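You operate a simulated robot arm through the tools that you are given. There is no shell and no other tool. Be economical: measure what you need, move in short steps, check, and stop when the job is done.

The job below is to be done with a simulated robot arm. You get a single attempt, and the scene is never put back.

TASK
Plug both leads into the supply, set twenty-four volts and switch on.
Fine: each plug in the socket of its colour, both in before the switch goes on.

Only the result counts: the job must be done as asked and must still hold three seconds after the hand-in. Knocking over, shifting, dropping, spilling or breaking anything else fails it.

THE ROBOT
A 6-joint arm with a two-finger parallel gripper, fixed in place. Base frame: the origin is at the foot of the arm, x ahead of it, y to its left, z up; the work surface is at about z = 880. Readings come in mm, rad, newtons and seconds.
With the tool pointing down near the work surface it reaches from about 240 to 640 mm from the base axis. Its first joint turns from -1.152 to 1.152 rad. Payload 2.7 kg.
The tool frame sits at the grasp point between the pads (the TCP): z along the fingers, y along the line on which they close. The tips reach 23 mm beyond it. Largest opening 94 mm; finger width 38, thickness 10; the body of the gripper, 54 by 96 mm, starts 39 mm behind the TCP.
Orientation is that of the tool frame in the base frame, as [roll, pitch, yaw] about the fixed x, y, z axes, in that order (R = Rz(yaw) Ry(pitch) Rx(roll)). With the fingers straight down and closing along the base's y, the tool's x points along the base's -x, its y along +y and its z along -z.

THE INTERFACE
- The arm moves only by the tool apply_moves. Its argument "rows" is a list of rows, each a list of 6 numbers: the shift along the base's x, y, z in mm, then the turn, a rotation vector about the base's x, y, z in degrees. In form: [[dx, dy, dz, ax, ay, az], ...]. A call has 1 to 10 rows; each row shifts and turns the commanded pose from where the row before left it. "grip" is the opening in per cent of the stroke, from 0 (shut) to 100 (fully open), set as the call begins (left out, the last holds). Rows are played at 5 a second. More than 50 mm and 0.15 rad between two rows, or a gripper value outside its range, and nothing of the call is played. A pose out of reach is approached as far as the arm can. The call stops where the force on the tool passes 90 N (or 10 N more than at its start, if that is more) or the arm is blocked; 0.2 s more then pass. Each finger travels about 45 mm/s and halts on what it meets, pressing with about 43 N; the grip force reading is that of the motor and also rises with nothing between the fingers. The clock runs only during rows and for 0.2 s after the last one: add rows that do not move to give the fingers time. It gives the time, the measured TCP pose, the force on the tool (base axes), the opening and the grip force at its end, in the units of the frame above (readings bear some noise), with the torque about the TCP (base axes, N m) and any sound that the robot's microphone picked up, and new pictures: "show" is both (left out), scene, wrist or none.
- Cameras (640 x 400 px; columns grow to the right, rows downward): "scene" is fixed at [90.3, -441.7, 1416.5]; the picture's right is [0.64, -0.77, 0.00], its down [-0.35, -0.29, -0.89] and it looks along [0.69, 0.57, -0.45] (base axes); focal length 269 px, centre (320, 200). "wrist" rides on the gripper at [86, 16, -75] in the tool frame; the picture's right is [-0.18, 0.98, 0.00], its down [-0.58, -0.11, -0.81] and it looks along [-0.79, -0.15, 0.59] (tool axes); focal length 243 px, centre (320, 200). There is no depth. A picture from a camera that has moved, and an enlarged one, comes with that camera's place and axes in the base frame and with its lens.
- close_up(camera, box): a new picture of the part [left, top, right, bottom] of that camera's present view, enlarged. The clock stands still meanwhile.
- finish_job(): hands the job in; it is judged then, once.

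Go step by step. Nothing tells you positions but the pictures and the camera data: compare them with the known pose of the tool, close in by small moves and look again before you grip or let go. The budget is 120 turns and 200 pictures, counting those below and the enlarged ones. Unless the task says otherwise, let go and move clear before handing in, and close with one line.

The tools are called after "Emit:" as name(argument=value, ...) on one line, values as JSON. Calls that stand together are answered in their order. apply_moves: Moves the arm, as the interface text tells. Its arguments: {"type":"object","properties":{"rows":{"type":"array"},"grip":{"type":"number"},"show":{"type":"string","enum":["both","scene","wrist","none"]}},"required":["rows"]} The other tools are called the same way: close_up (camera, box) takes an enlarged picture of a part of a camera's view; finish_job () hands the job in.

At the start:

```text
t: 0.0
position: [355.7, 90.9, 1304.6]
tcp_rot: [3.142, 0.001, 3.141]
ft_force: [0.0, -0.1, 0.3]
moment: [0.0, 0.01, 0.01]
width: 93.9
gripper_force: 0.1
```

scene: 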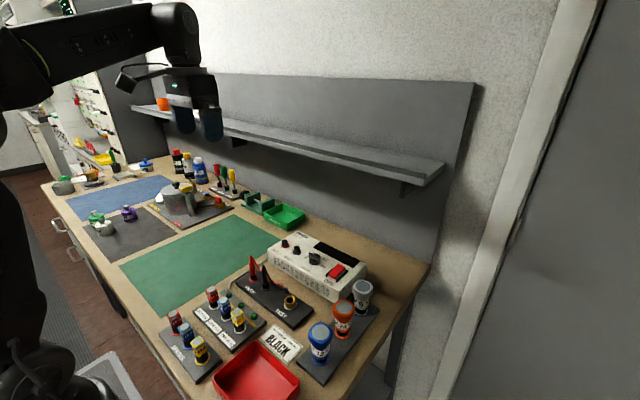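
wrist: 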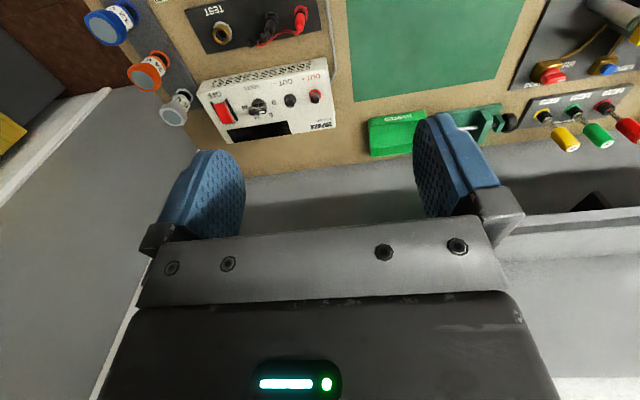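

I see a bench supply with two output sockets, a knob and a red switch; a holder next to it holds a red and a black plug. I'll enlarge the views first.

Emit:
close_up(camera="scene", box=[220, 220, 380, 320])

Emit:
close_up(camera="wrist", box=[180, 0, 350, 150])

```text
4.00 times, centred on (300, 270) of scene
camera zoom: at [90.3, -441.7, 1416.5], right [0.64, -0.77, 0.0], down [-0.35, -0.29, -0.89], along [0.69, 0.57, -0.45], focal length 1076 px, centre (400, -80)
```

zoom: 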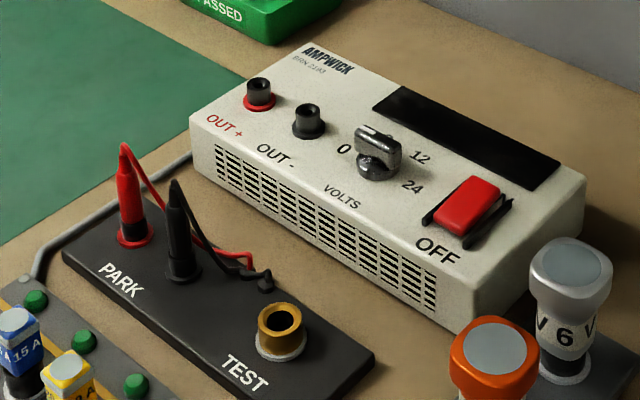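

```text
2.67 times, centred on (265, 75) of wrist
camera zoom: at [268.7, 106.6, 1378.5], right [0.18, 0.98, 0.0], down [0.58, -0.11, 0.81], along [0.79, -0.15, -0.59], focal length 647 px, centre (467, 533)
```

zoom: 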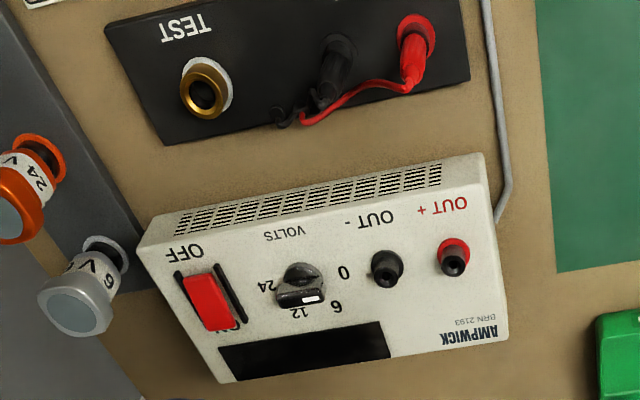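

Rough triangulation puts OUT+ near (523, 50, 945), OUT- near (522, -3, 945) and the red plug near (405, 49). I'll go lower for a better wrist view.

Emit:
apply_moves(rows=[[4, -12, -41, 0, 0, 0], [4, -12, -41, 0, 0, 0], [4, -12, -41, 0, 0, 0], [4, -12, -41, 0, 0, 0], [0, 0, 0, 0, 0, 0]])

```text
t: 1.2
position: [372.5, 42.7, 1138.3]
tcp_rot: [3.141, 0.001, -3.141]
ft_force: [-0.1, 0.4, 0.1]
moment: [0.01, 0.01, -0.02]
width: 94.0
gripper_force: 0.0
camera wrist: at [283.8, 58.9, 1213.2], right [0.18, 0.98, 0.0], down [0.58, -0.11, 0.81], along [0.79, -0.15, -0.59], focal length 243 px, centre (320, 200)
```

scene: 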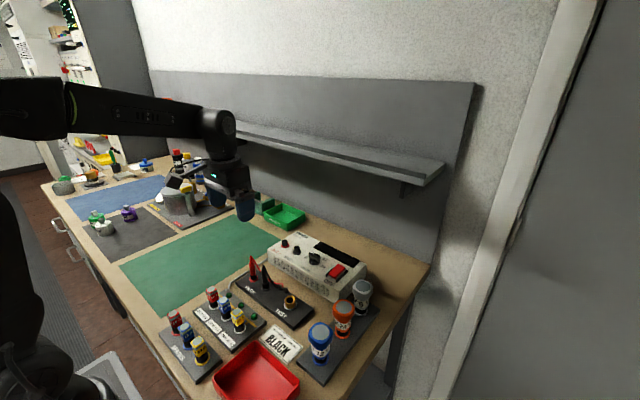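
wrist: 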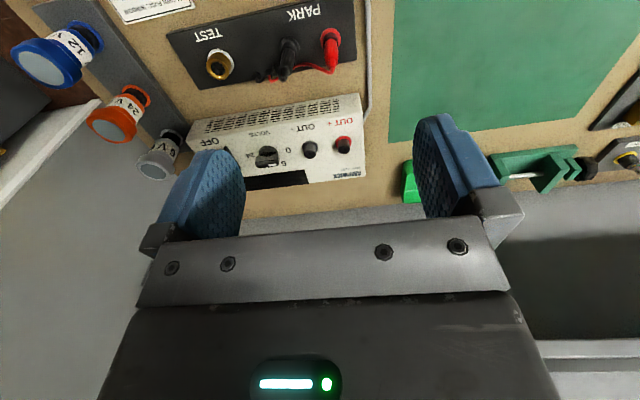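

The view is clearer now. I'll enlarge it to measure.

Emit:
close_up(camera="wrist", box=[180, 0, 380, 125])

Emit:
close_up(camera="wrist", box=[180, 80, 380, 205])

```text
3.20 times, centred on (280, 62) of wrist
camera zoom: at [283.8, 58.9, 1213.2], right [0.18, 0.98, 0.0], down [0.58, -0.11, 0.81], along [0.79, -0.15, -0.59], focal length 776 px, centre (448, 640)
```

zoom: 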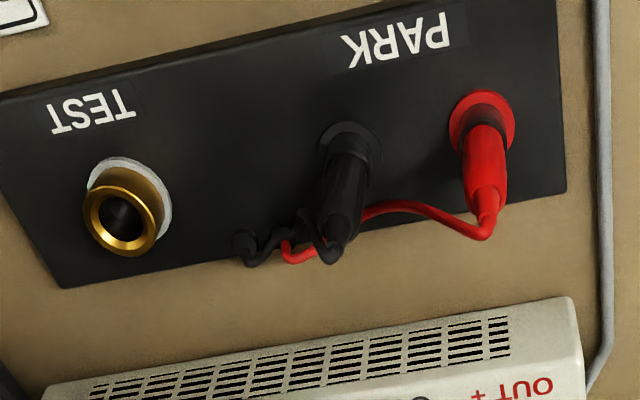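

```text
3.20 times, centred on (280, 142) of wrist
camera zoom: at [283.8, 58.9, 1213.2], right [0.18, 0.98, 0.0], down [0.58, -0.11, 0.81], along [0.79, -0.15, -0.59], focal length 776 px, centre (448, 384)
```

zoom: 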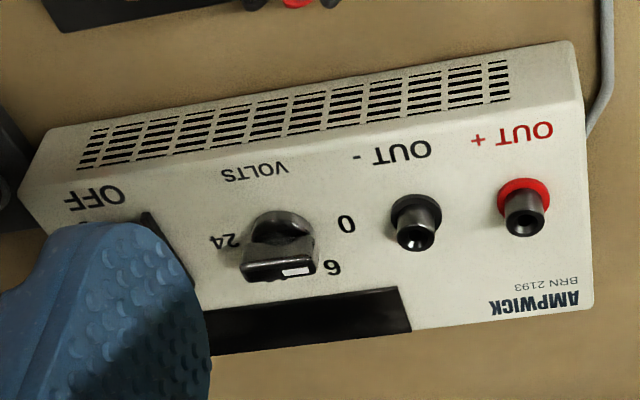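

The red plug appears to stand at (401, 50), black at (400, 0), and the sockets at about (520, 50) and (520, 0). I'll descend above the red plug for a closer look.

Emit:
apply_moves(rows=[[-12, 2, -35, 0, 0, 0], [-12, 2, -35, 0, 0, 0], [0, 0, 0, 0, 0, 0]])

Emit:
close_up(camera="wrist", box=[220, 0, 420, 125])

Emit:
close_up(camera="scene", box=[220, 230, 350, 311])

```text
t: 2.0
position: [347.3, 46.9, 1071.3]
tcp_rot: [-3.141, 0.002, 3.14]
ft_force: [0.7, -0.1, 0.1]
moment: [-0.02, 0.0, 0.02]
width: 93.8
gripper_force: 0.1
camera wrist: at [259.3, 62.5, 1143.6], right [0.18, 0.98, 0.0], down [0.58, -0.11, 0.81], along [0.79, -0.15, -0.59], focal length 243 px, centre (320, 200)
```

scene: 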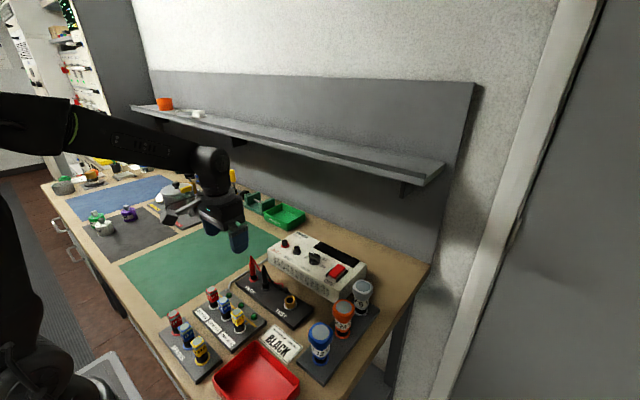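
wrist: 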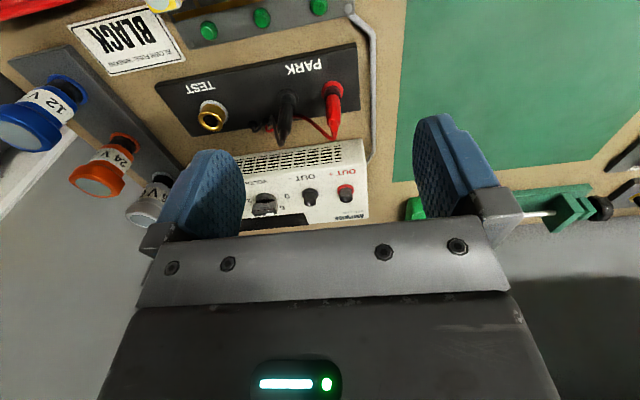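

```text
3.20 times, centred on (320, 62) of wrist
camera zoom: at [259.3, 62.5, 1143.6], right [0.18, 0.98, 0.0], down [0.58, -0.11, 0.81], along [0.79, -0.15, -0.59], focal length 776 px, centre (320, 640)
```

zoom: 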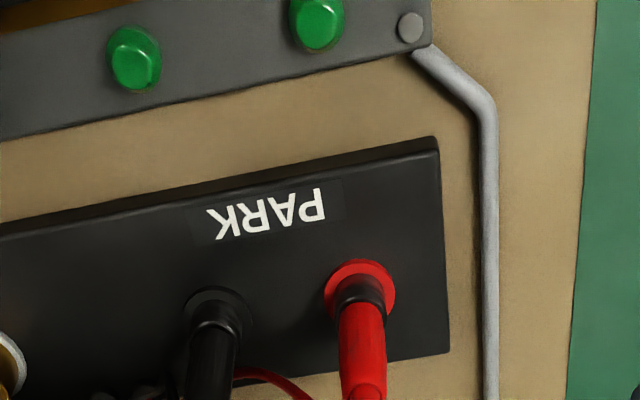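

```text
4.92 times, centred on (285, 270) of scene
camera zoom: at [90.3, -441.7, 1416.5], right [0.64, -0.77, 0.0], down [-0.35, -0.29, -0.89], along [0.69, 0.57, -0.45], focal length 1324 px, centre (492, -147)
```

zoom: 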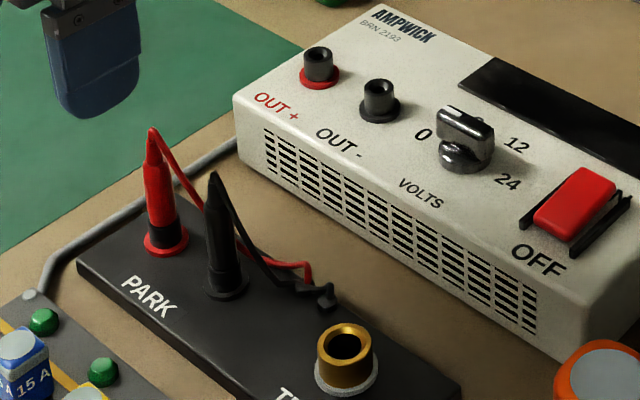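

The leads run from the plug tops toward +x/-y, so I'll turn the gripper -63° about z, which puts the lead in the gap between the fingers. I'll also read the sign.

Emit:
apply_moves(rows=[[7, 0.4, -5, 0, 0, -7.9], [7, 0.4, -5, 0, 0, -7.9], [7, 0.4, -5, 0, 0, -7.9], [7, 0.4, -5, 0, 0, -7.9], [7, 0.4, -5, 0, 0, -7.9], [7, 0.4, -5, 0, 0, -7.9], [7, 0.4, -5, 0, 0, -7.9], [5, 0.4, -5, 0, 0, -7.9], [0, 0, 0, 0, 0, 0]])

Emit:
close_up(camera="scene", box=[150, 280, 310, 380])

```text
t: 4.0
position: [403.4, 49.9, 1030.6]
tcp_rot: [3.14, 0.001, 2.038]
ft_force: [1.2, -1.4, -0.1]
moment: [0.01, 0.0, -0.02]
width: 94.0
gripper_force: 0.1
camera wrist: at [377.1, 134.5, 1104.3], right [0.96, 0.28, 0.0], down [0.16, -0.57, 0.81], along [0.22, -0.78, -0.59], focal length 243 px, centre (320, 200)
```

scene: 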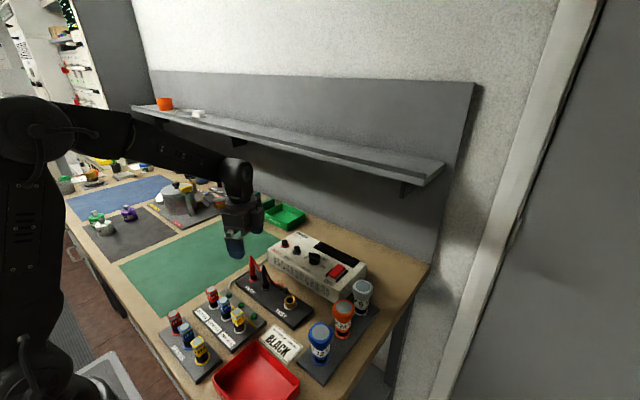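
wrist: 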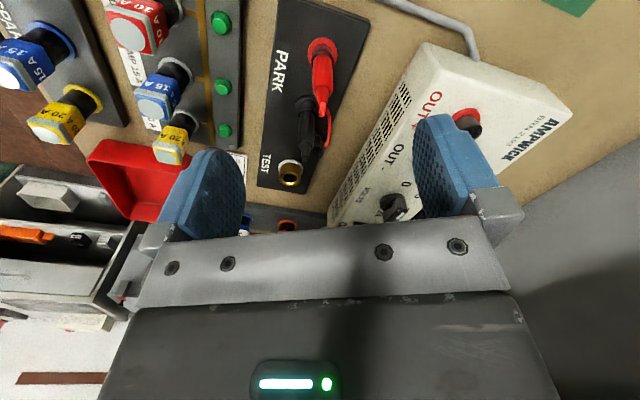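

```text
4.00 times, centred on (230, 330) of scene
camera zoom: at [90.3, -441.7, 1416.5], right [0.64, -0.77, 0.0], down [-0.35, -0.29, -0.89], along [0.69, 0.57, -0.45], focal length 1076 px, centre (680, -320)
```

zoom: 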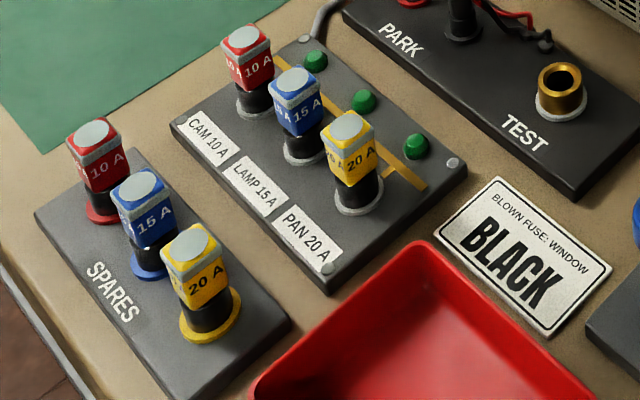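

The sign concerns fuses, so it doesn't matter here. Zooming on the red plug to fix its position.

Emit:
close_up(camera="wrist", box=[260, 20, 380, 95])

Emit:
close_up(camera="wrist", box=[260, 80, 420, 180])

```text
5.33 times, centred on (320, 58) of wrist
camera zoom: at [377.1, 134.5, 1104.3], right [0.96, 0.28, 0.0], down [0.16, -0.57, 0.81], along [0.22, -0.78, -0.59], focal length 1294 px, centre (320, 960)
```

zoom: 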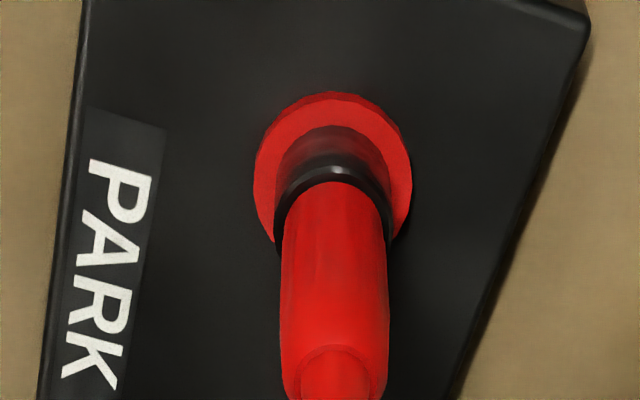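

```text
4.00 times, centred on (340, 130) of wrist
camera zoom: at [377.1, 134.5, 1104.3], right [0.96, 0.28, 0.0], down [0.16, -0.57, 0.81], along [0.22, -0.78, -0.59], focal length 970 px, centre (240, 480)
```

zoom: 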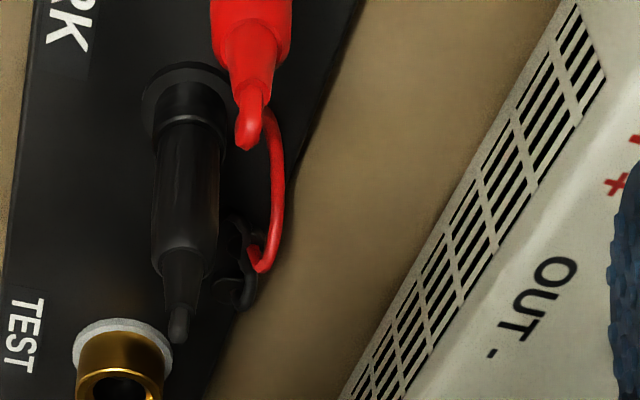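

The red plug's axis is at about (402, 50), its body roughly z 905–950. I'll narrow the opening to 40% and descend around it.

Emit:
apply_moves(rows=[[-1, 0, -10, 0, 0, 0], [0, 0, -10, 0, 0, 0], [0, 0, -10, 0, 0, 0], [0, 0, -10, 0, 0, 0], [0, 0, 0, 0, 0, 0]], grip=40)

Emit:
close_up(camera="wrist", box=[220, 60, 420, 185])

```text
t: 5.2
position: [400.9, 52.3, 990.7]
tcp_rot: [-3.14, 0.002, 2.038]
ft_force: [0.2, -1.2, 0.5]
moment: [-0.01, 0.05, 0.01]
width: 37.5
gripper_force: 0.1
camera wrist: at [375.3, 134.9, 1064.4], right [0.96, 0.28, 0.0], down [0.17, -0.57, 0.81], along [0.23, -0.78, -0.59], focal length 243 px, centre (320, 200)
```

scene: 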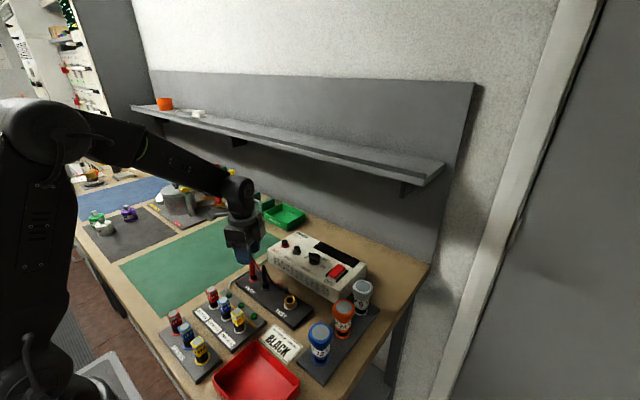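
wrist: 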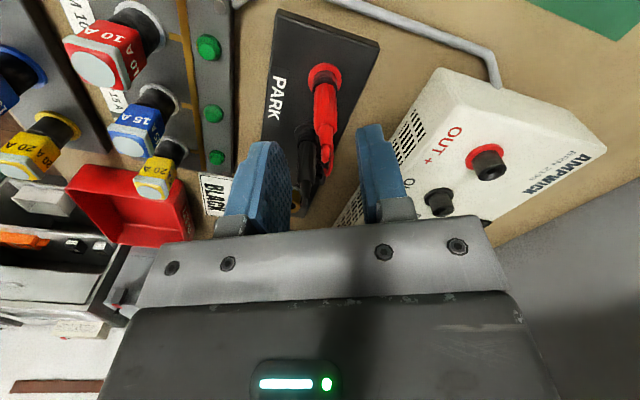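

```text
3.20 times, centred on (320, 122) of wrist
camera zoom: at [375.3, 134.9, 1064.4], right [0.96, 0.28, 0.0], down [0.17, -0.57, 0.81], along [0.23, -0.78, -0.59], focal length 776 px, centre (320, 448)
```

zoom: 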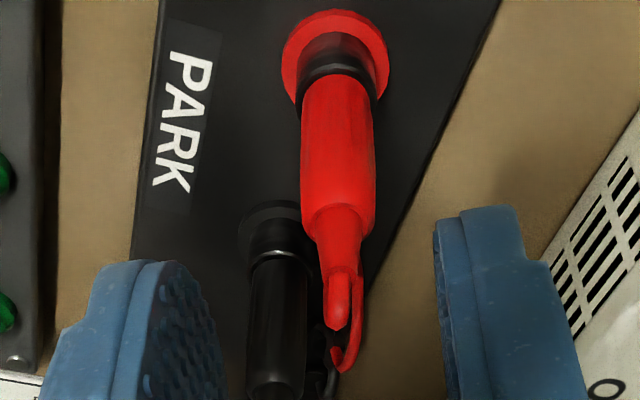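

The plug sits centred between the fingers with its lead in the gap. I'll go down and close.

Emit:
apply_moves(rows=[[0, 0, -14, 0, 0, 0], [0, 0, -14, 0, 0, 0], [0, 0, -14, 0, 0, 0], [0, 0, -13, 0, 0, 0], [0, 0, 0, 0, 0, 0]], show="wrist")

Emit:
close_up(camera="wrist", box=[220, 100, 420, 225])

```text
t: 6.4
position: [402.2, 51.3, 935.2]
tcp_rot: [3.14, 0.0, 2.041]
ft_force: [-0.4, 0.2, 0.0]
moment: [0.0, 0.0, 0.0]
width: 37.4
gripper_force: 0.1
camera wrist: at [375.3, 133.7, 1009.1], right [0.96, 0.28, 0.0], down [0.16, -0.57, 0.81], along [0.23, -0.78, -0.59], focal length 243 px, centre (320, 200)
```

wrist: 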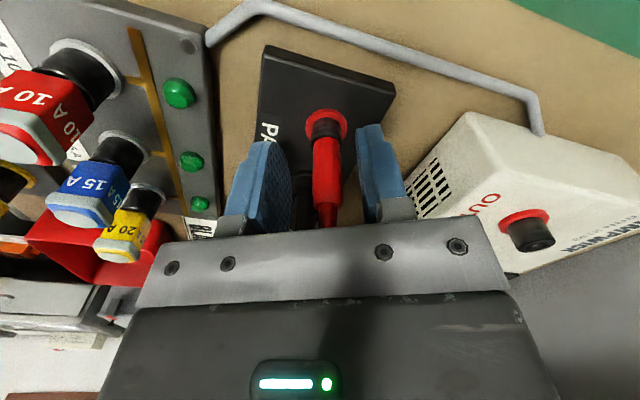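

```text
3.20 times, centred on (320, 162) of wrist
camera zoom: at [375.3, 133.7, 1009.1], right [0.96, 0.28, 0.0], down [0.16, -0.57, 0.81], along [0.23, -0.78, -0.59], focal length 776 px, centre (320, 320)
```

zoom: 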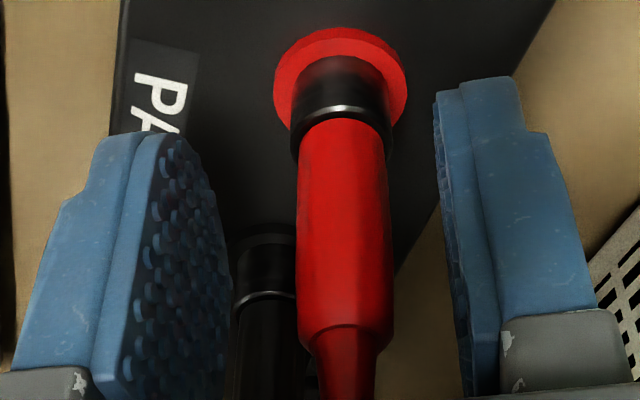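

Centred well enough. Closing.

Emit:
apply_moves(rows=[[0, 0, 0, 0, 0, 0], [0, 0, 0, 0, 0, 0], [0, 0, 0, 0, 0, 0], [0, 0, 0, 0, 0, 0]], grip=0, show="wrist")

```text
t: 7.4
position: [402.9, 51.2, 935.9]
tcp_rot: [3.138, 0.005, 2.04]
ft_force: [13.3, 8.3, -5.9]
moment: [0.3, -0.48, 0.03]
width: 13.0
gripper_force: 43.2
camera wrist: at [376.3, 134.2, 1009.7], right [0.96, 0.28, 0.0], down [0.16, -0.57, 0.81], along [0.23, -0.77, -0.59], focal length 243 px, centre (320, 200)
```

wrist: 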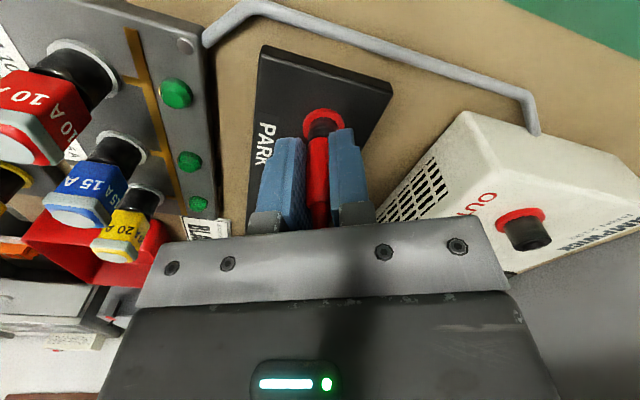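

Gripped at 13 mm. The side force of about 15 N suggests I'm off by a millimetre or so; I'll ease over along the closing line and then check.

Emit:
apply_moves(rows=[[0.9, 0.5, 0, 0, 0, 0], [0, 0, 0, 0, 0, 0]], show="none")

```text
t: 8.0
position: [403.5, 50.7, 936.8]
tcp_rot: [3.141, 0.003, 2.04]
ft_force: [10.7, 4.6, 1.6]
moment: [0.19, -0.37, 0.0]
width: 12.9
gripper_force: 42.7
```

Emit:
apply_moves(rows=[[1, 0.5, 0, 0, 0, 0], [1, 0.5, 0, 0, 0, 0], [0, 0, 0, 0, 0, 0]], show="none")

```text
t: 8.8
position: [403.9, 50.1, 934.8]
tcp_rot: [-3.139, 0.001, 2.037]
ft_force: [0.7, -7.4, 4.6]
moment: [-0.24, 0.03, -0.06]
width: 12.9
gripper_force: 43.1
```

Nearly neutral. I'll trim y and then pull up slowly.

Emit:
apply_moves(rows=[[0, -0.8, 0, 0, 0, 0], [0, 0, 4, 0, 0, 0], [0, 0, 4, 0, 0, 0], [0, 0, 4, 0, 0, 0], [0, 0, 4, 0, 0, 0], [0, 0, 4, 0, 0, 0], [0, 0, 0, 0, 0, 0]])

Emit:
close_up(camera="wrist", box=[220, 80, 420, 205])

Emit:
close_up(camera="scene", box=[220, 220, 350, 301])

```text
t: 10.4
position: [405.0, 50.1, 955.7]
tcp_rot: [3.14, 0.002, 2.039]
ft_force: [0.7, -0.5, -0.1]
moment: [0.01, 0.03, -0.01]
width: 11.2
gripper_force: 42.8
camera wrist: at [378.7, 134.4, 1029.5], right [0.96, 0.28, 0.0], down [0.16, -0.57, 0.81], along [0.23, -0.78, -0.59], focal length 243 px, centre (320, 200)
```

scene: 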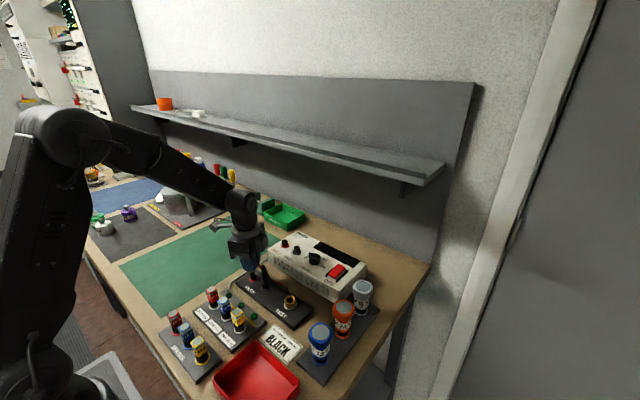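
wrist: 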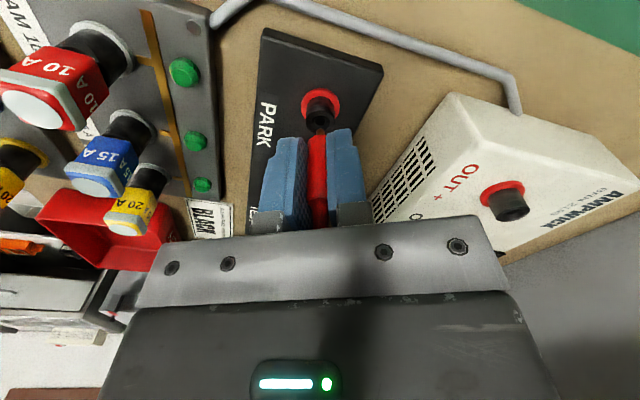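

```text
3.20 times, centred on (320, 142) of wrist
camera zoom: at [378.7, 134.4, 1029.5], right [0.96, 0.28, 0.0], down [0.16, -0.57, 0.81], along [0.23, -0.78, -0.59], focal length 776 px, centre (320, 384)
```

zoom: 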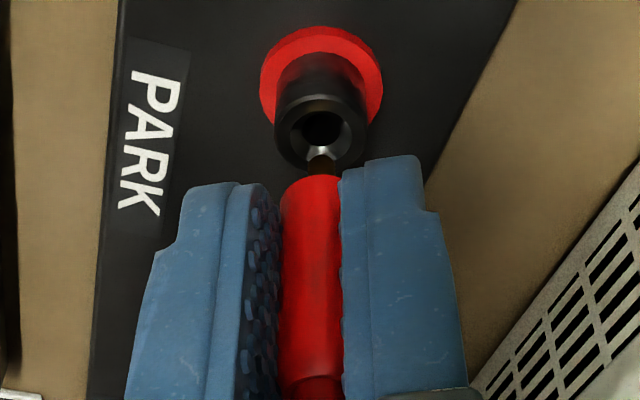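

```text
4.92 times, centred on (285, 260) of scene
camera zoom: at [90.3, -441.7, 1416.5], right [0.64, -0.77, 0.0], down [-0.35, -0.29, -0.89], along [0.69, 0.57, -0.45], focal length 1324 px, centre (492, -98)
```

zoom: 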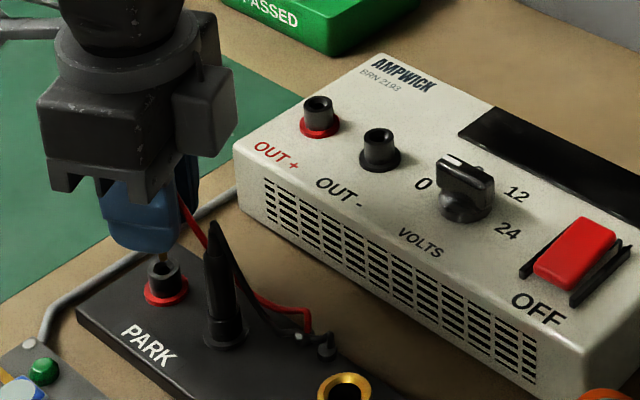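

The red plug is coming out cleanly. I'll lift another 14 mm and take a reference picture of how the socket looks when it is exactly below the pin.

Emit:
apply_moves(rows=[[0, 0, 5, 0, 0, 0], [0, 0, 5, 0, 0, 0], [0, 0, 4, 0, 0, 0], [0, 0, 0, 0, 0, 0], [0, 0, 0, 0, 0, 0]], show="none")

Emit:
close_up(camera="wrist", box=[260, 60, 380, 135])

Emit:
close_up(camera="scene", box=[220, 240, 300, 290])

```text
t: 11.6
position: [404.2, 51.0, 969.7]
tcp_rot: [3.141, 0.003, 2.039]
ft_force: [0.4, -0.2, -0.2]
moment: [0.0, -0.01, 0.03]
width: 13.1
gripper_force: 42.9
```

```text
5.33 times, centred on (320, 98) of wrist
camera zoom: at [378.1, 135.0, 1043.4], right [0.96, 0.28, 0.0], down [0.16, -0.57, 0.81], along [0.23, -0.78, -0.59], focal length 1294 px, centre (320, 747)
```

zoom: 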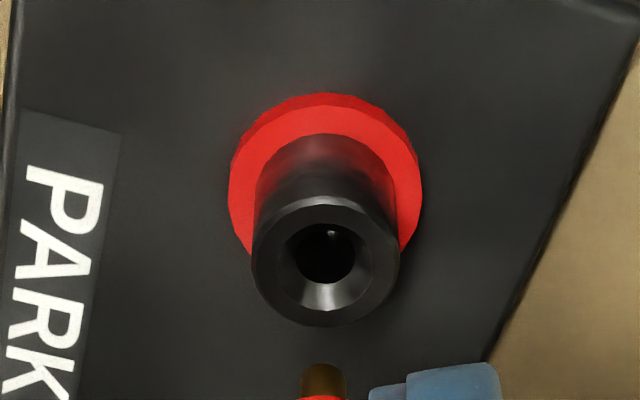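

```text
8.00 times, centred on (260, 265) of scene
camera zoom: at [90.3, -441.7, 1416.5], right [0.64, -0.77, 0.0], down [-0.35, -0.29, -0.89], along [0.69, 0.57, -0.45], focal length 2152 px, centre (800, -320)
```

zoom: 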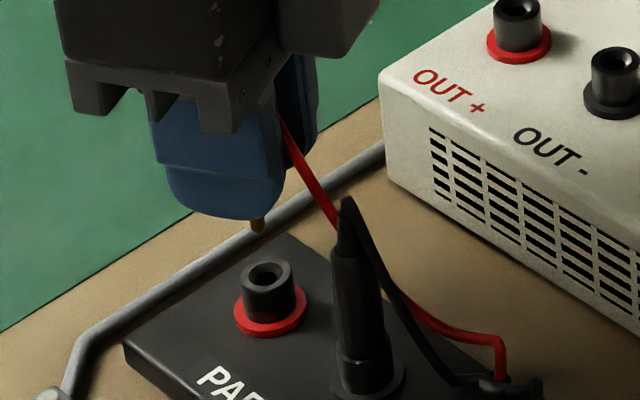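

The rim of the park socket (about 17 mm across) appears at (325, 257) in this reference box. Next I lift and shift across to OUT+, aiming for the same picture there.

Emit:
apply_moves(rows=[[0, 0, 20, 0, 0, 0], [0, 0, 20, 0, 0, 0], [0, 0, 20, 0, 0, 0], [20, 0, 0, 0, 0, 0], [20, 0, 0, 0, 0, 0], [20, 0, 0, 0, 0, 0], [20, 0, 0, 0, 0, 0], [20, 0, 0, 0, 0, 0], [17, 0, 0, 0, 0, 0], [0, 0, 0, 0, 0, 0]])

Emit:
close_up(camera="wrist", box=[260, 60, 380, 135])

Emit:
close_up(camera="scene", box=[220, 210, 350, 291])

```text
t: 13.8
position: [524.0, 52.3, 1030.3]
tcp_rot: [3.141, 0.001, 2.038]
ft_force: [-1.0, -0.1, -0.4]
moment: [0.02, -0.01, 0.0]
width: 13.3
gripper_force: 42.6
camera wrist: at [497.5, 135.7, 1104.2], right [0.96, 0.28, 0.0], down [0.16, -0.57, 0.81], along [0.23, -0.78, -0.59], focal length 243 px, centre (320, 200)
```

scene: 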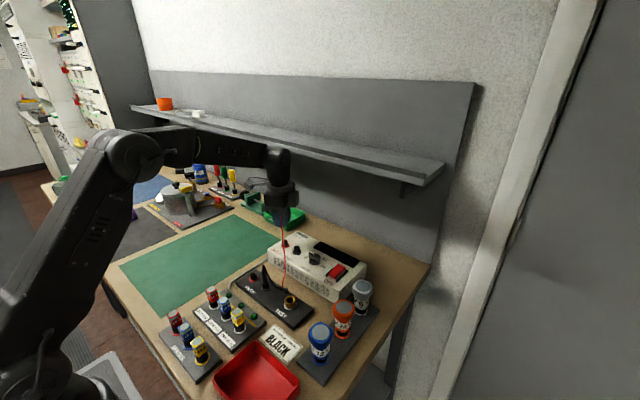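
wrist: 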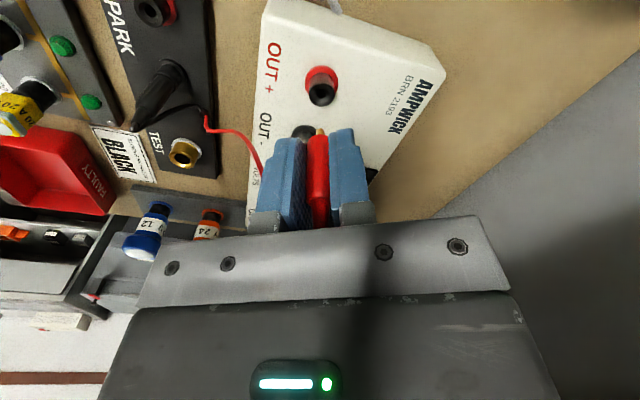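

```text
5.33 times, centred on (320, 98) of wrist
camera zoom: at [497.5, 135.7, 1104.2], right [0.96, 0.28, 0.0], down [0.16, -0.57, 0.81], along [0.23, -0.78, -0.59], focal length 1294 px, centre (320, 747)
```

zoom: 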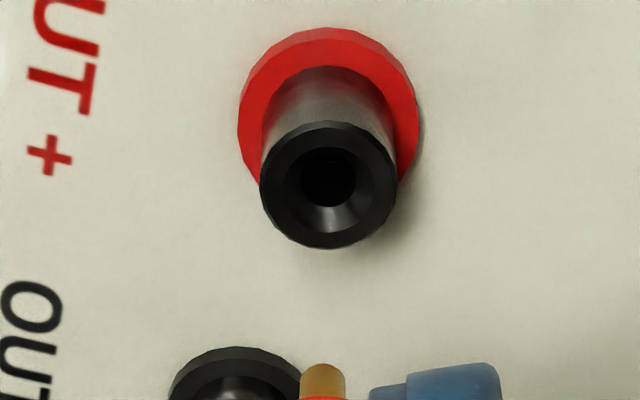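

```text
4.92 times, centred on (285, 250) of scene
camera zoom: at [90.3, -441.7, 1416.5], right [0.64, -0.77, 0.0], down [-0.35, -0.29, -0.89], along [0.69, 0.57, -0.45], focal length 1324 px, centre (492, -49)
```

zoom: 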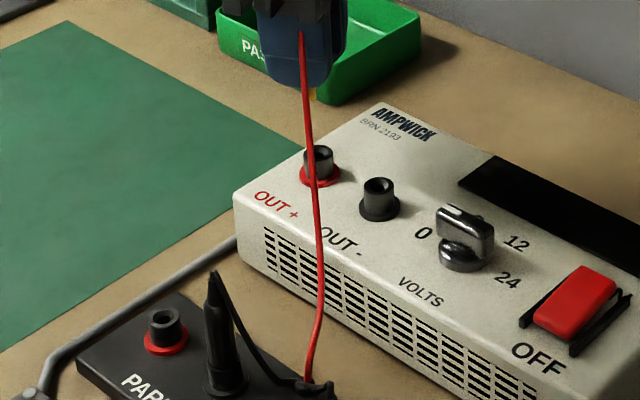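

Very close: I still need about (+1, -1.5, -18) to match the reference. I'll move down and compare.

Emit:
apply_moves(rows=[[0.5, -0.5, -9, 0, 0, 0], [0.5, -0.5, -9, 0, 0, 0], [0, 0, 0, 0, 0, 0], [0, 0, 0, 0, 0, 0]], show="none")

Emit:
close_up(camera="wrist", box=[260, 60, 380, 135])

Emit:
close_up(camera="scene", box=[250, 210, 330, 260])

```text
t: 14.8
position: [524.1, 49.3, 1011.6]
tcp_rot: [-3.141, 0.001, 2.038]
ft_force: [-0.2, -0.6, -1.5]
moment: [0.01, -0.01, 0.01]
width: 13.1
gripper_force: 42.9
```

```text
5.33 times, centred on (320, 98) of wrist
camera zoom: at [497.0, 134.3, 1085.3], right [0.96, 0.28, 0.0], down [0.16, -0.57, 0.81], along [0.23, -0.78, -0.59], focal length 1294 px, centre (320, 747)
```

zoom: 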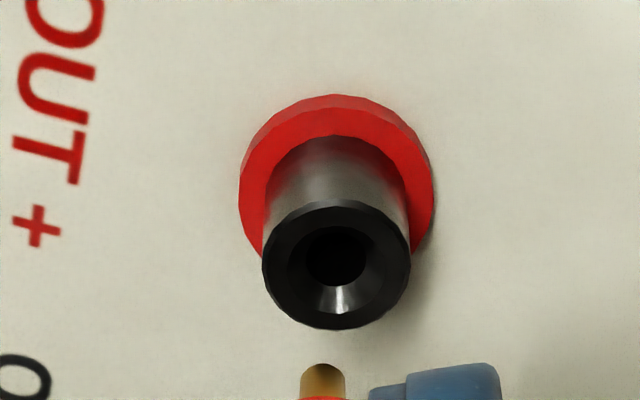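

```text
8.00 times, centred on (290, 235) of scene
camera zoom: at [90.3, -441.7, 1416.5], right [0.64, -0.77, 0.0], down [-0.35, -0.29, -0.89], along [0.69, 0.57, -0.45], focal length 2152 px, centre (560, -80)
```

zoom: 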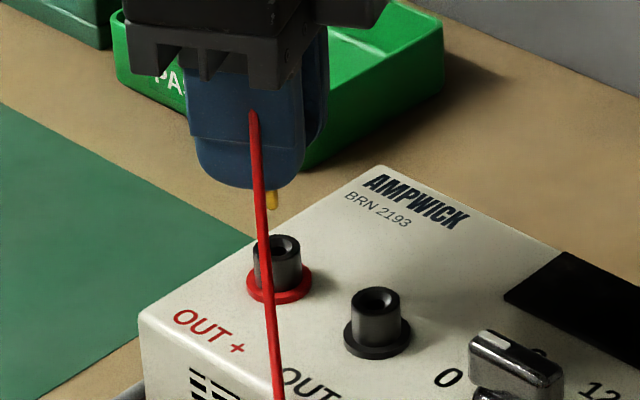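

The offset left is 1.2 mm along the image's right. I'll correct that, descend part way and look.

Emit:
apply_moves(rows=[[1.1, 0.3, 0, 0, 0, 0], [0, 0, -4, 0, 0, 0], [0, 0, -4, 0, 0, 0], [0, 0, 0, 0, 0, 0], [0, 0, 0, 0, 0, 0]], show="none")

Emit:
close_up(camera="wrist", box=[260, 80, 380, 155])

```text
t: 16.0
position: [524.0, 50.2, 1004.6]
tcp_rot: [-3.14, 0.002, 2.038]
ft_force: [0.1, 0.3, -0.4]
moment: [0.01, 0.03, -0.03]
width: 13.1
gripper_force: 43.6
```

```text
5.33 times, centred on (320, 118) of wrist
camera zoom: at [498.1, 133.8, 1077.8], right [0.96, 0.28, 0.0], down [0.17, -0.57, 0.81], along [0.23, -0.78, -0.59], focal length 1294 px, centre (320, 640)
```

zoom: 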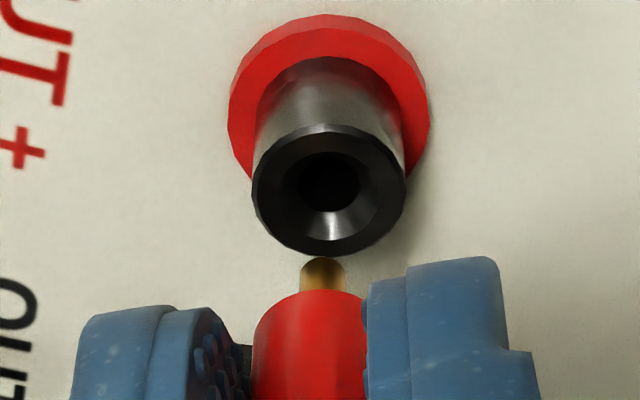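

Aligned to about half a millimetre, and the socket has a chamfer. Descending in small steps.

Emit:
apply_moves(rows=[[0.4, 0.1, 0, 0, 0, 0], [0, 0, -3, 0, 0, 0], [0, 0, -3, 0, 0, 0], [0, 0, -2, 0, 0, 0], [0, 0, 0, 0, 0, 0]], show="none")

Emit:
close_up(camera="wrist", box=[260, 90, 380, 165])

```text
t: 17.2
position: [524.5, 51.0, 997.3]
tcp_rot: [-3.141, 0.002, 2.038]
ft_force: [-0.4, 0.2, 0.2]
moment: [0.0, -0.02, 0.0]
width: 13.1
gripper_force: 42.6
```

```text
5.33 times, centred on (320, 128) of wrist
camera zoom: at [498.5, 134.7, 1069.6], right [0.96, 0.28, 0.0], down [0.17, -0.57, 0.81], along [0.23, -0.78, -0.59], focal length 1294 px, centre (320, 587)
```

zoom: 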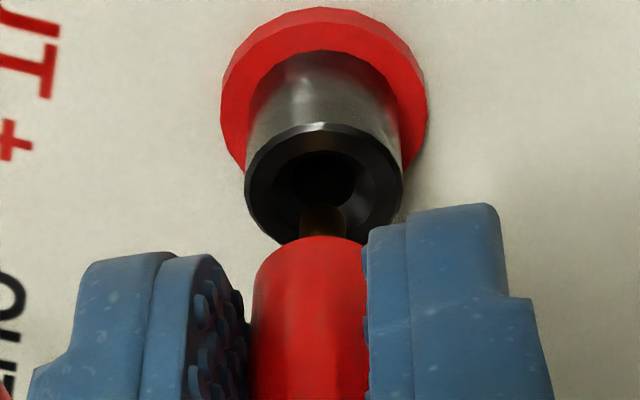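

Aligned. Continuing in with the force watched.

Emit:
apply_moves(rows=[[0, 0, -3, 0, 0, 0], [0, 0, -3, 0, 0, 0], [0, 0, -2, 0, 0, 0], [0, 0, 0, 0, 0, 0]], show="none")

Emit:
close_up(camera="wrist", box=[260, 90, 380, 165])

```text
t: 18.2
position: [524.7, 51.0, 988.2]
tcp_rot: [-3.14, 0.001, 2.038]
ft_force: [-0.3, 0.1, 0.4]
moment: [0.0, 0.04, 0.0]
width: 13.3
gripper_force: 42.6
```

```text
5.33 times, centred on (320, 128) of wrist
camera zoom: at [498.3, 135.0, 1061.5], right [0.96, 0.28, 0.0], down [0.17, -0.57, 0.81], along [0.23, -0.78, -0.59], focal length 1294 px, centre (320, 587)
```

zoom: 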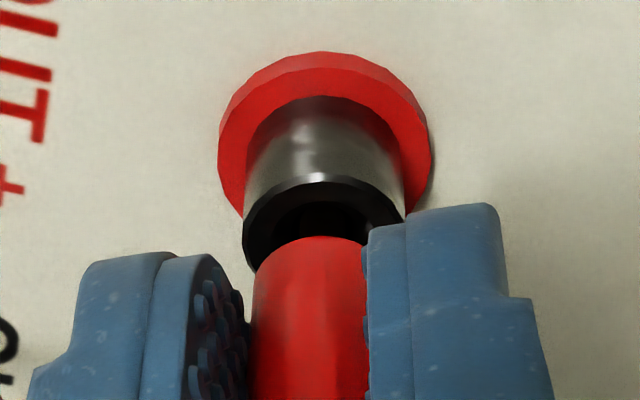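

Emit:
apply_moves(rows=[[0, 0, -2, 0, 0, 0], [0, 0, -2, 0, 0, 0], [0, 0, -2, 0, 0, 0], [0, 0, -2, 0, 0, 0], [0, 0, 0, 0, 0, 0]], show="none")

Emit:
close_up(camera="wrist", box=[260, 90, 380, 165])

```text
t: 19.4
position: [525.9, 50.7, 979.7]
tcp_rot: [-3.141, 0.002, 2.037]
ft_force: [-1.8, 0.0, 5.7]
moment: [0.02, 0.08, -0.02]
width: 13.0
gripper_force: 42.9
```

```text
5.33 times, centred on (320, 128) of wrist
camera zoom: at [498.6, 134.7, 1054.3], right [0.96, 0.28, 0.0], down [0.16, -0.57, 0.81], along [0.23, -0.78, -0.59], focal length 1294 px, centre (320, 587)
```

zoom: 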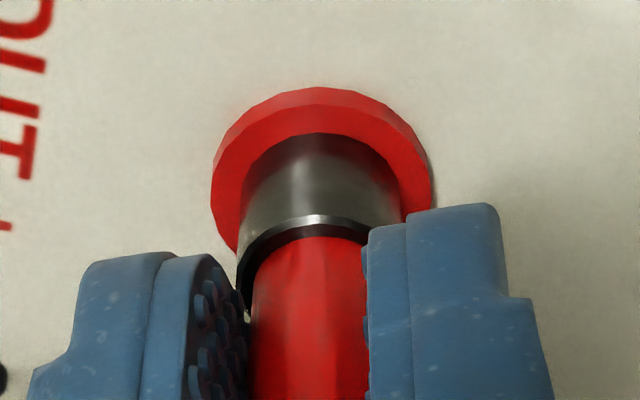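

The pin is in with light friction. Pressing the last millimetres until it seats.

Emit:
apply_moves(rows=[[0, 0, -1, 0, 0, 0], [0, 0, -1, 0, 0, 0], [0, 0, -1, 0, 0, 0], [0, 0, 0, 0, 0, 0]], show="none")

Emit:
close_up(camera="wrist", box=[260, 90, 380, 165])

```text
t: 20.4
position: [523.1, 52.2, 981.1]
tcp_rot: [3.134, 0.006, 2.039]
ft_force: [-5.2, 1.3, 33.0]
moment: [0.0, 0.18, 0.0]
width: 12.7
gripper_force: 42.9
```

```text
5.33 times, centred on (320, 128) of wrist
camera zoom: at [498.0, 134.6, 1054.0], right [0.96, 0.28, 0.01], down [0.16, -0.57, 0.81], along [0.23, -0.77, -0.59], focal length 1294 px, centre (320, 587)
```

zoom: 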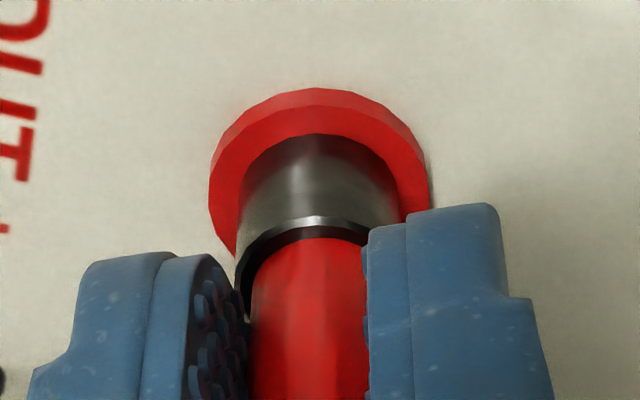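

The gap between body and rim now matches the parked state, and 33 N gives no more travel, so red is seated. I'll relax the push and release.

Emit:
apply_moves(rows=[[0, 0, 2.5, 0, 0, 0], [0, 0, 0, 0, 0, 0]], show="none")

Emit:
apply_moves(rows=[[0, 0, 0, 0, 0, 0], [0, 0, 0, 0, 0, 0], [0, 0, 0, 0, 0, 0]], grip=40, show="none")

Emit:
close_up(camera="wrist", box=[220, 80, 420, 205])

```text
t: 21.0
position: [524.9, 50.4, 981.0]
tcp_rot: [3.137, 0.005, 2.039]
ft_force: [4.7, 0.0, 19.1]
moment: [-0.01, -0.16, 0.04]
width: 13.1
gripper_force: 43.3
```

```text
t: 21.8
position: [523.0, 51.8, 980.5]
tcp_rot: [-3.139, 0.001, 2.039]
ft_force: [-0.1, 0.1, 0.0]
moment: [0.0, -0.02, 0.01]
width: 37.9
gripper_force: 0.0
```

```text
3.20 times, centred on (320, 142) of wrist
camera zoom: at [497.8, 134.7, 1052.7], right [0.96, 0.28, 0.0], down [0.17, -0.57, 0.81], along [0.22, -0.78, -0.59], focal length 776 px, centre (320, 384)
```

zoom: 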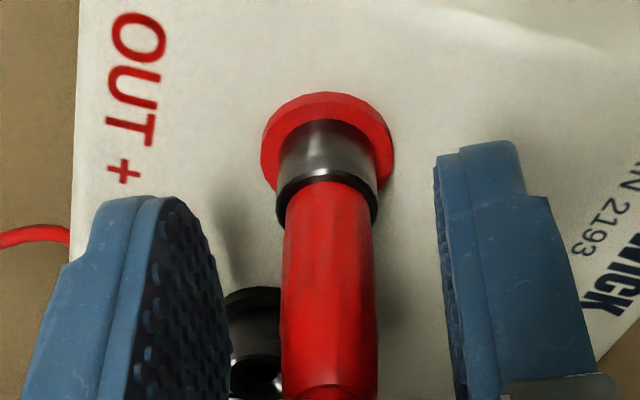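

Red stands upright in its socket. Rising slowly, clear of the lead.

Emit:
apply_moves(rows=[[0, 0, 8, 0, 0, 0], [0, 0, 10, 0, 0, 0], [0, 0, 12, 0, 0, 0], [0, 0, 14, 0, 0, 0], [0, 0, 14, 0, 0, 0], [0, 0, 14, 0, 0, 0], [0, 0, 14, 0, 0, 0], [0, 0, 0, 0, 0, 0]])

Emit:
close_up(camera="scene", box=[220, 210, 380, 310])

```text
t: 23.6
position: [525.2, 50.9, 1067.9]
tcp_rot: [-3.141, 0.004, 2.039]
ft_force: [0.7, 0.1, 0.4]
moment: [-0.01, -0.02, 0.02]
width: 37.6
gripper_force: 0.1
camera wrist: at [498.3, 134.7, 1140.6], right [0.96, 0.28, 0.0], down [0.16, -0.57, 0.81], along [0.23, -0.78, -0.59], focal length 243 px, centre (320, 200)
```

scene: 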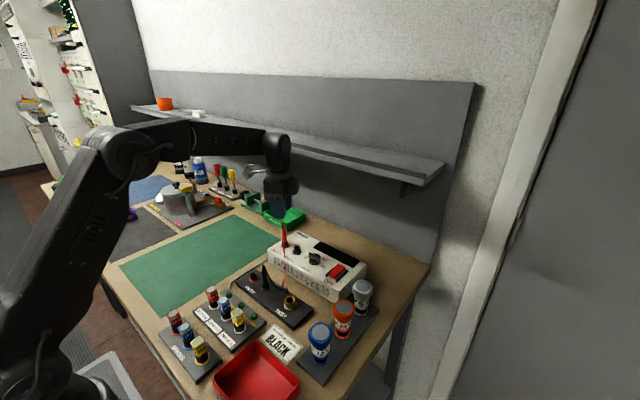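
wrist: 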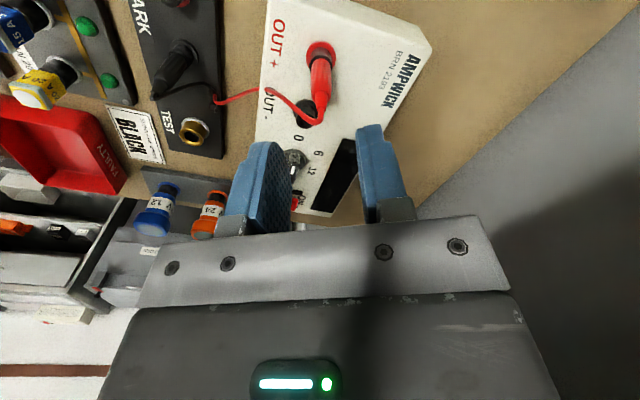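

```text
4.00 times, centred on (300, 260) of scene
camera zoom: at [90.3, -441.7, 1416.5], right [0.64, -0.77, 0.0], down [-0.35, -0.29, -0.89], along [0.69, 0.57, -0.45], focal length 1076 px, centre (400, -40)
```

zoom: 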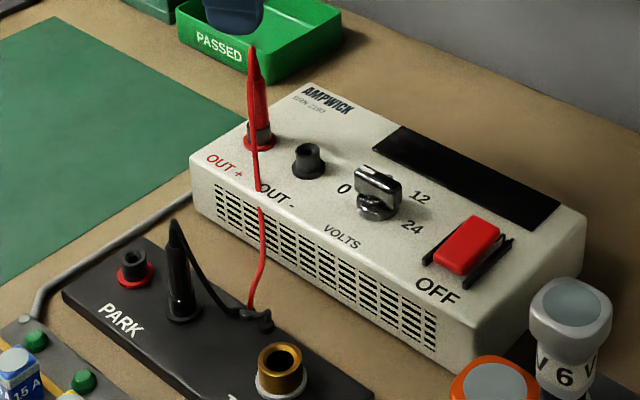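

Red is in and free of the hand. Now over the black plug, about 50 mm toward -y from the red parking place.

Emit:
apply_moves(rows=[[0, 0, 15, 0, 0, 0], [-30, 0, 0, 0, 0, 0], [-30, 0, 0, 0, 0, 0], [-30, -20, 0, 0, 0, 0], [-30, -30, -10, 0, 0, 0], [0, 0, -25, 0, 0, 0], [0, 0, -25, 0, 0, 0], [0, 0, 0, 0, 0, 0]], show="wrist")

Emit:
close_up(camera="wrist", box=[220, 60, 420, 185])

```text
t: 25.4
position: [403.8, -1.8, 1020.4]
tcp_rot: [3.142, 0.003, 2.039]
ft_force: [0.8, 0.1, -0.6]
moment: [-0.03, 0.01, -0.01]
width: 37.6
gripper_force: 0.0
camera wrist: at [379.0, 82.6, 1093.6], right [0.96, 0.28, 0.0], down [0.16, -0.57, 0.81], along [0.23, -0.78, -0.59], focal length 243 px, centre (320, 200)
```

wrist: 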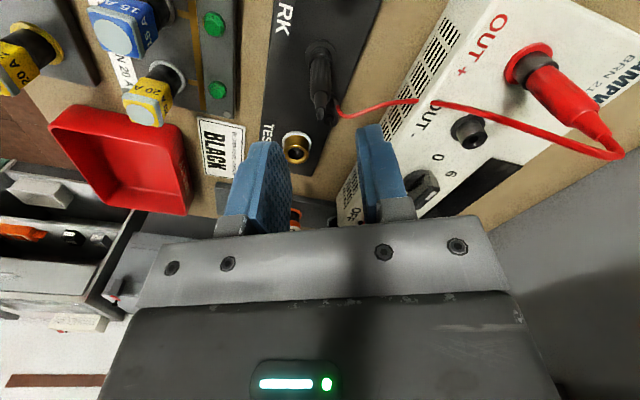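

```text
3.20 times, centred on (320, 122) of wrist
camera zoom: at [379.0, 82.6, 1093.6], right [0.96, 0.28, 0.0], down [0.16, -0.57, 0.81], along [0.23, -0.78, -0.59], focal length 776 px, centre (320, 448)
```

zoom: 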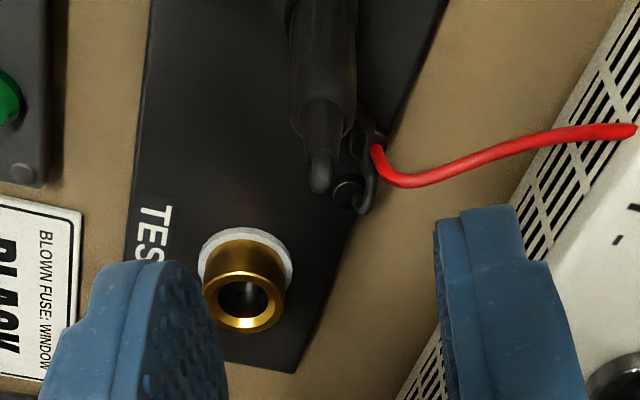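

The black plug is on the fingers' centre line and the leads are clear of them. Going down around it.

Emit:
apply_moves(rows=[[0, 0.5, -15, 0, 0, 0], [0, 0, -15, 0, 0, 0], [0, 0, -15, 0, 0, 0], [0, 0, -15, 0, 0, 0], [0, 0, -15, 0, 0, 0], [0, 0, -10, 0, 0, 0], [0, 0, 0, 0, 0, 0], [0, 0, 0, 0, 0, 0]], show="none")

Emit:
close_up(camera="wrist", box=[220, 100, 420, 225])

```text
t: 27.2
position: [405.4, 2.2, 934.9]
tcp_rot: [-3.141, 0.002, 2.039]
ft_force: [0.8, -0.7, 0.7]
moment: [0.0, 0.0, -0.02]
width: 37.6
gripper_force: 0.1
```

```text
3.20 times, centred on (320, 162) of wrist
camera zoom: at [378.9, 85.4, 1009.9], right [0.96, 0.28, 0.0], down [0.16, -0.57, 0.81], along [0.23, -0.78, -0.59], focal length 776 px, centre (320, 320)
```

zoom: 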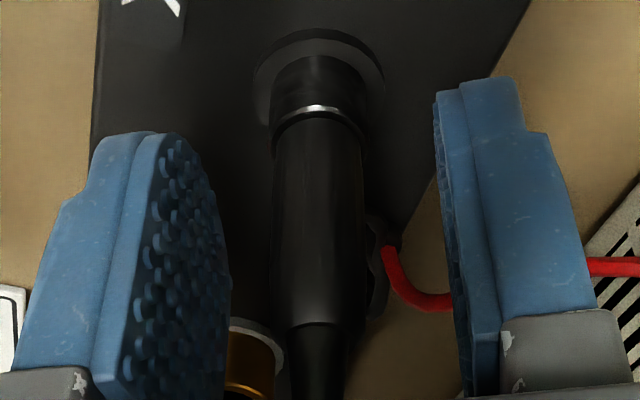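

Shift by -1 mm along the closing line to match the neutral grip, then close.

Emit:
apply_moves(rows=[[-0.9, -0.5, 0, 0, 0, 0], [0, 0, 0, 0, 0, 0]], show="none")

Emit:
apply_moves(rows=[[0, 0, 0, 0, 0, 0], [0, 0, 0, 0, 0, 0], [0, 0, 0, 0, 0, 0], [0, 0, 0, 0, 0, 0], [0, 0, 0, 0, 0, 0]], grip=0, show="none")

```text
t: 27.8
position: [403.1, 0.8, 936.1]
tcp_rot: [3.141, 0.001, 2.038]
ft_force: [0.0, 0.7, -0.3]
moment: [0.02, -0.01, -0.01]
width: 37.6
gripper_force: 0.1
```

```text
t: 29.0
position: [404.4, 2.3, 936.2]
tcp_rot: [-3.141, 0.001, 2.039]
ft_force: [4.2, 4.2, 0.7]
moment: [0.19, -0.2, -0.01]
width: 12.6
gripper_force: 43.0
```

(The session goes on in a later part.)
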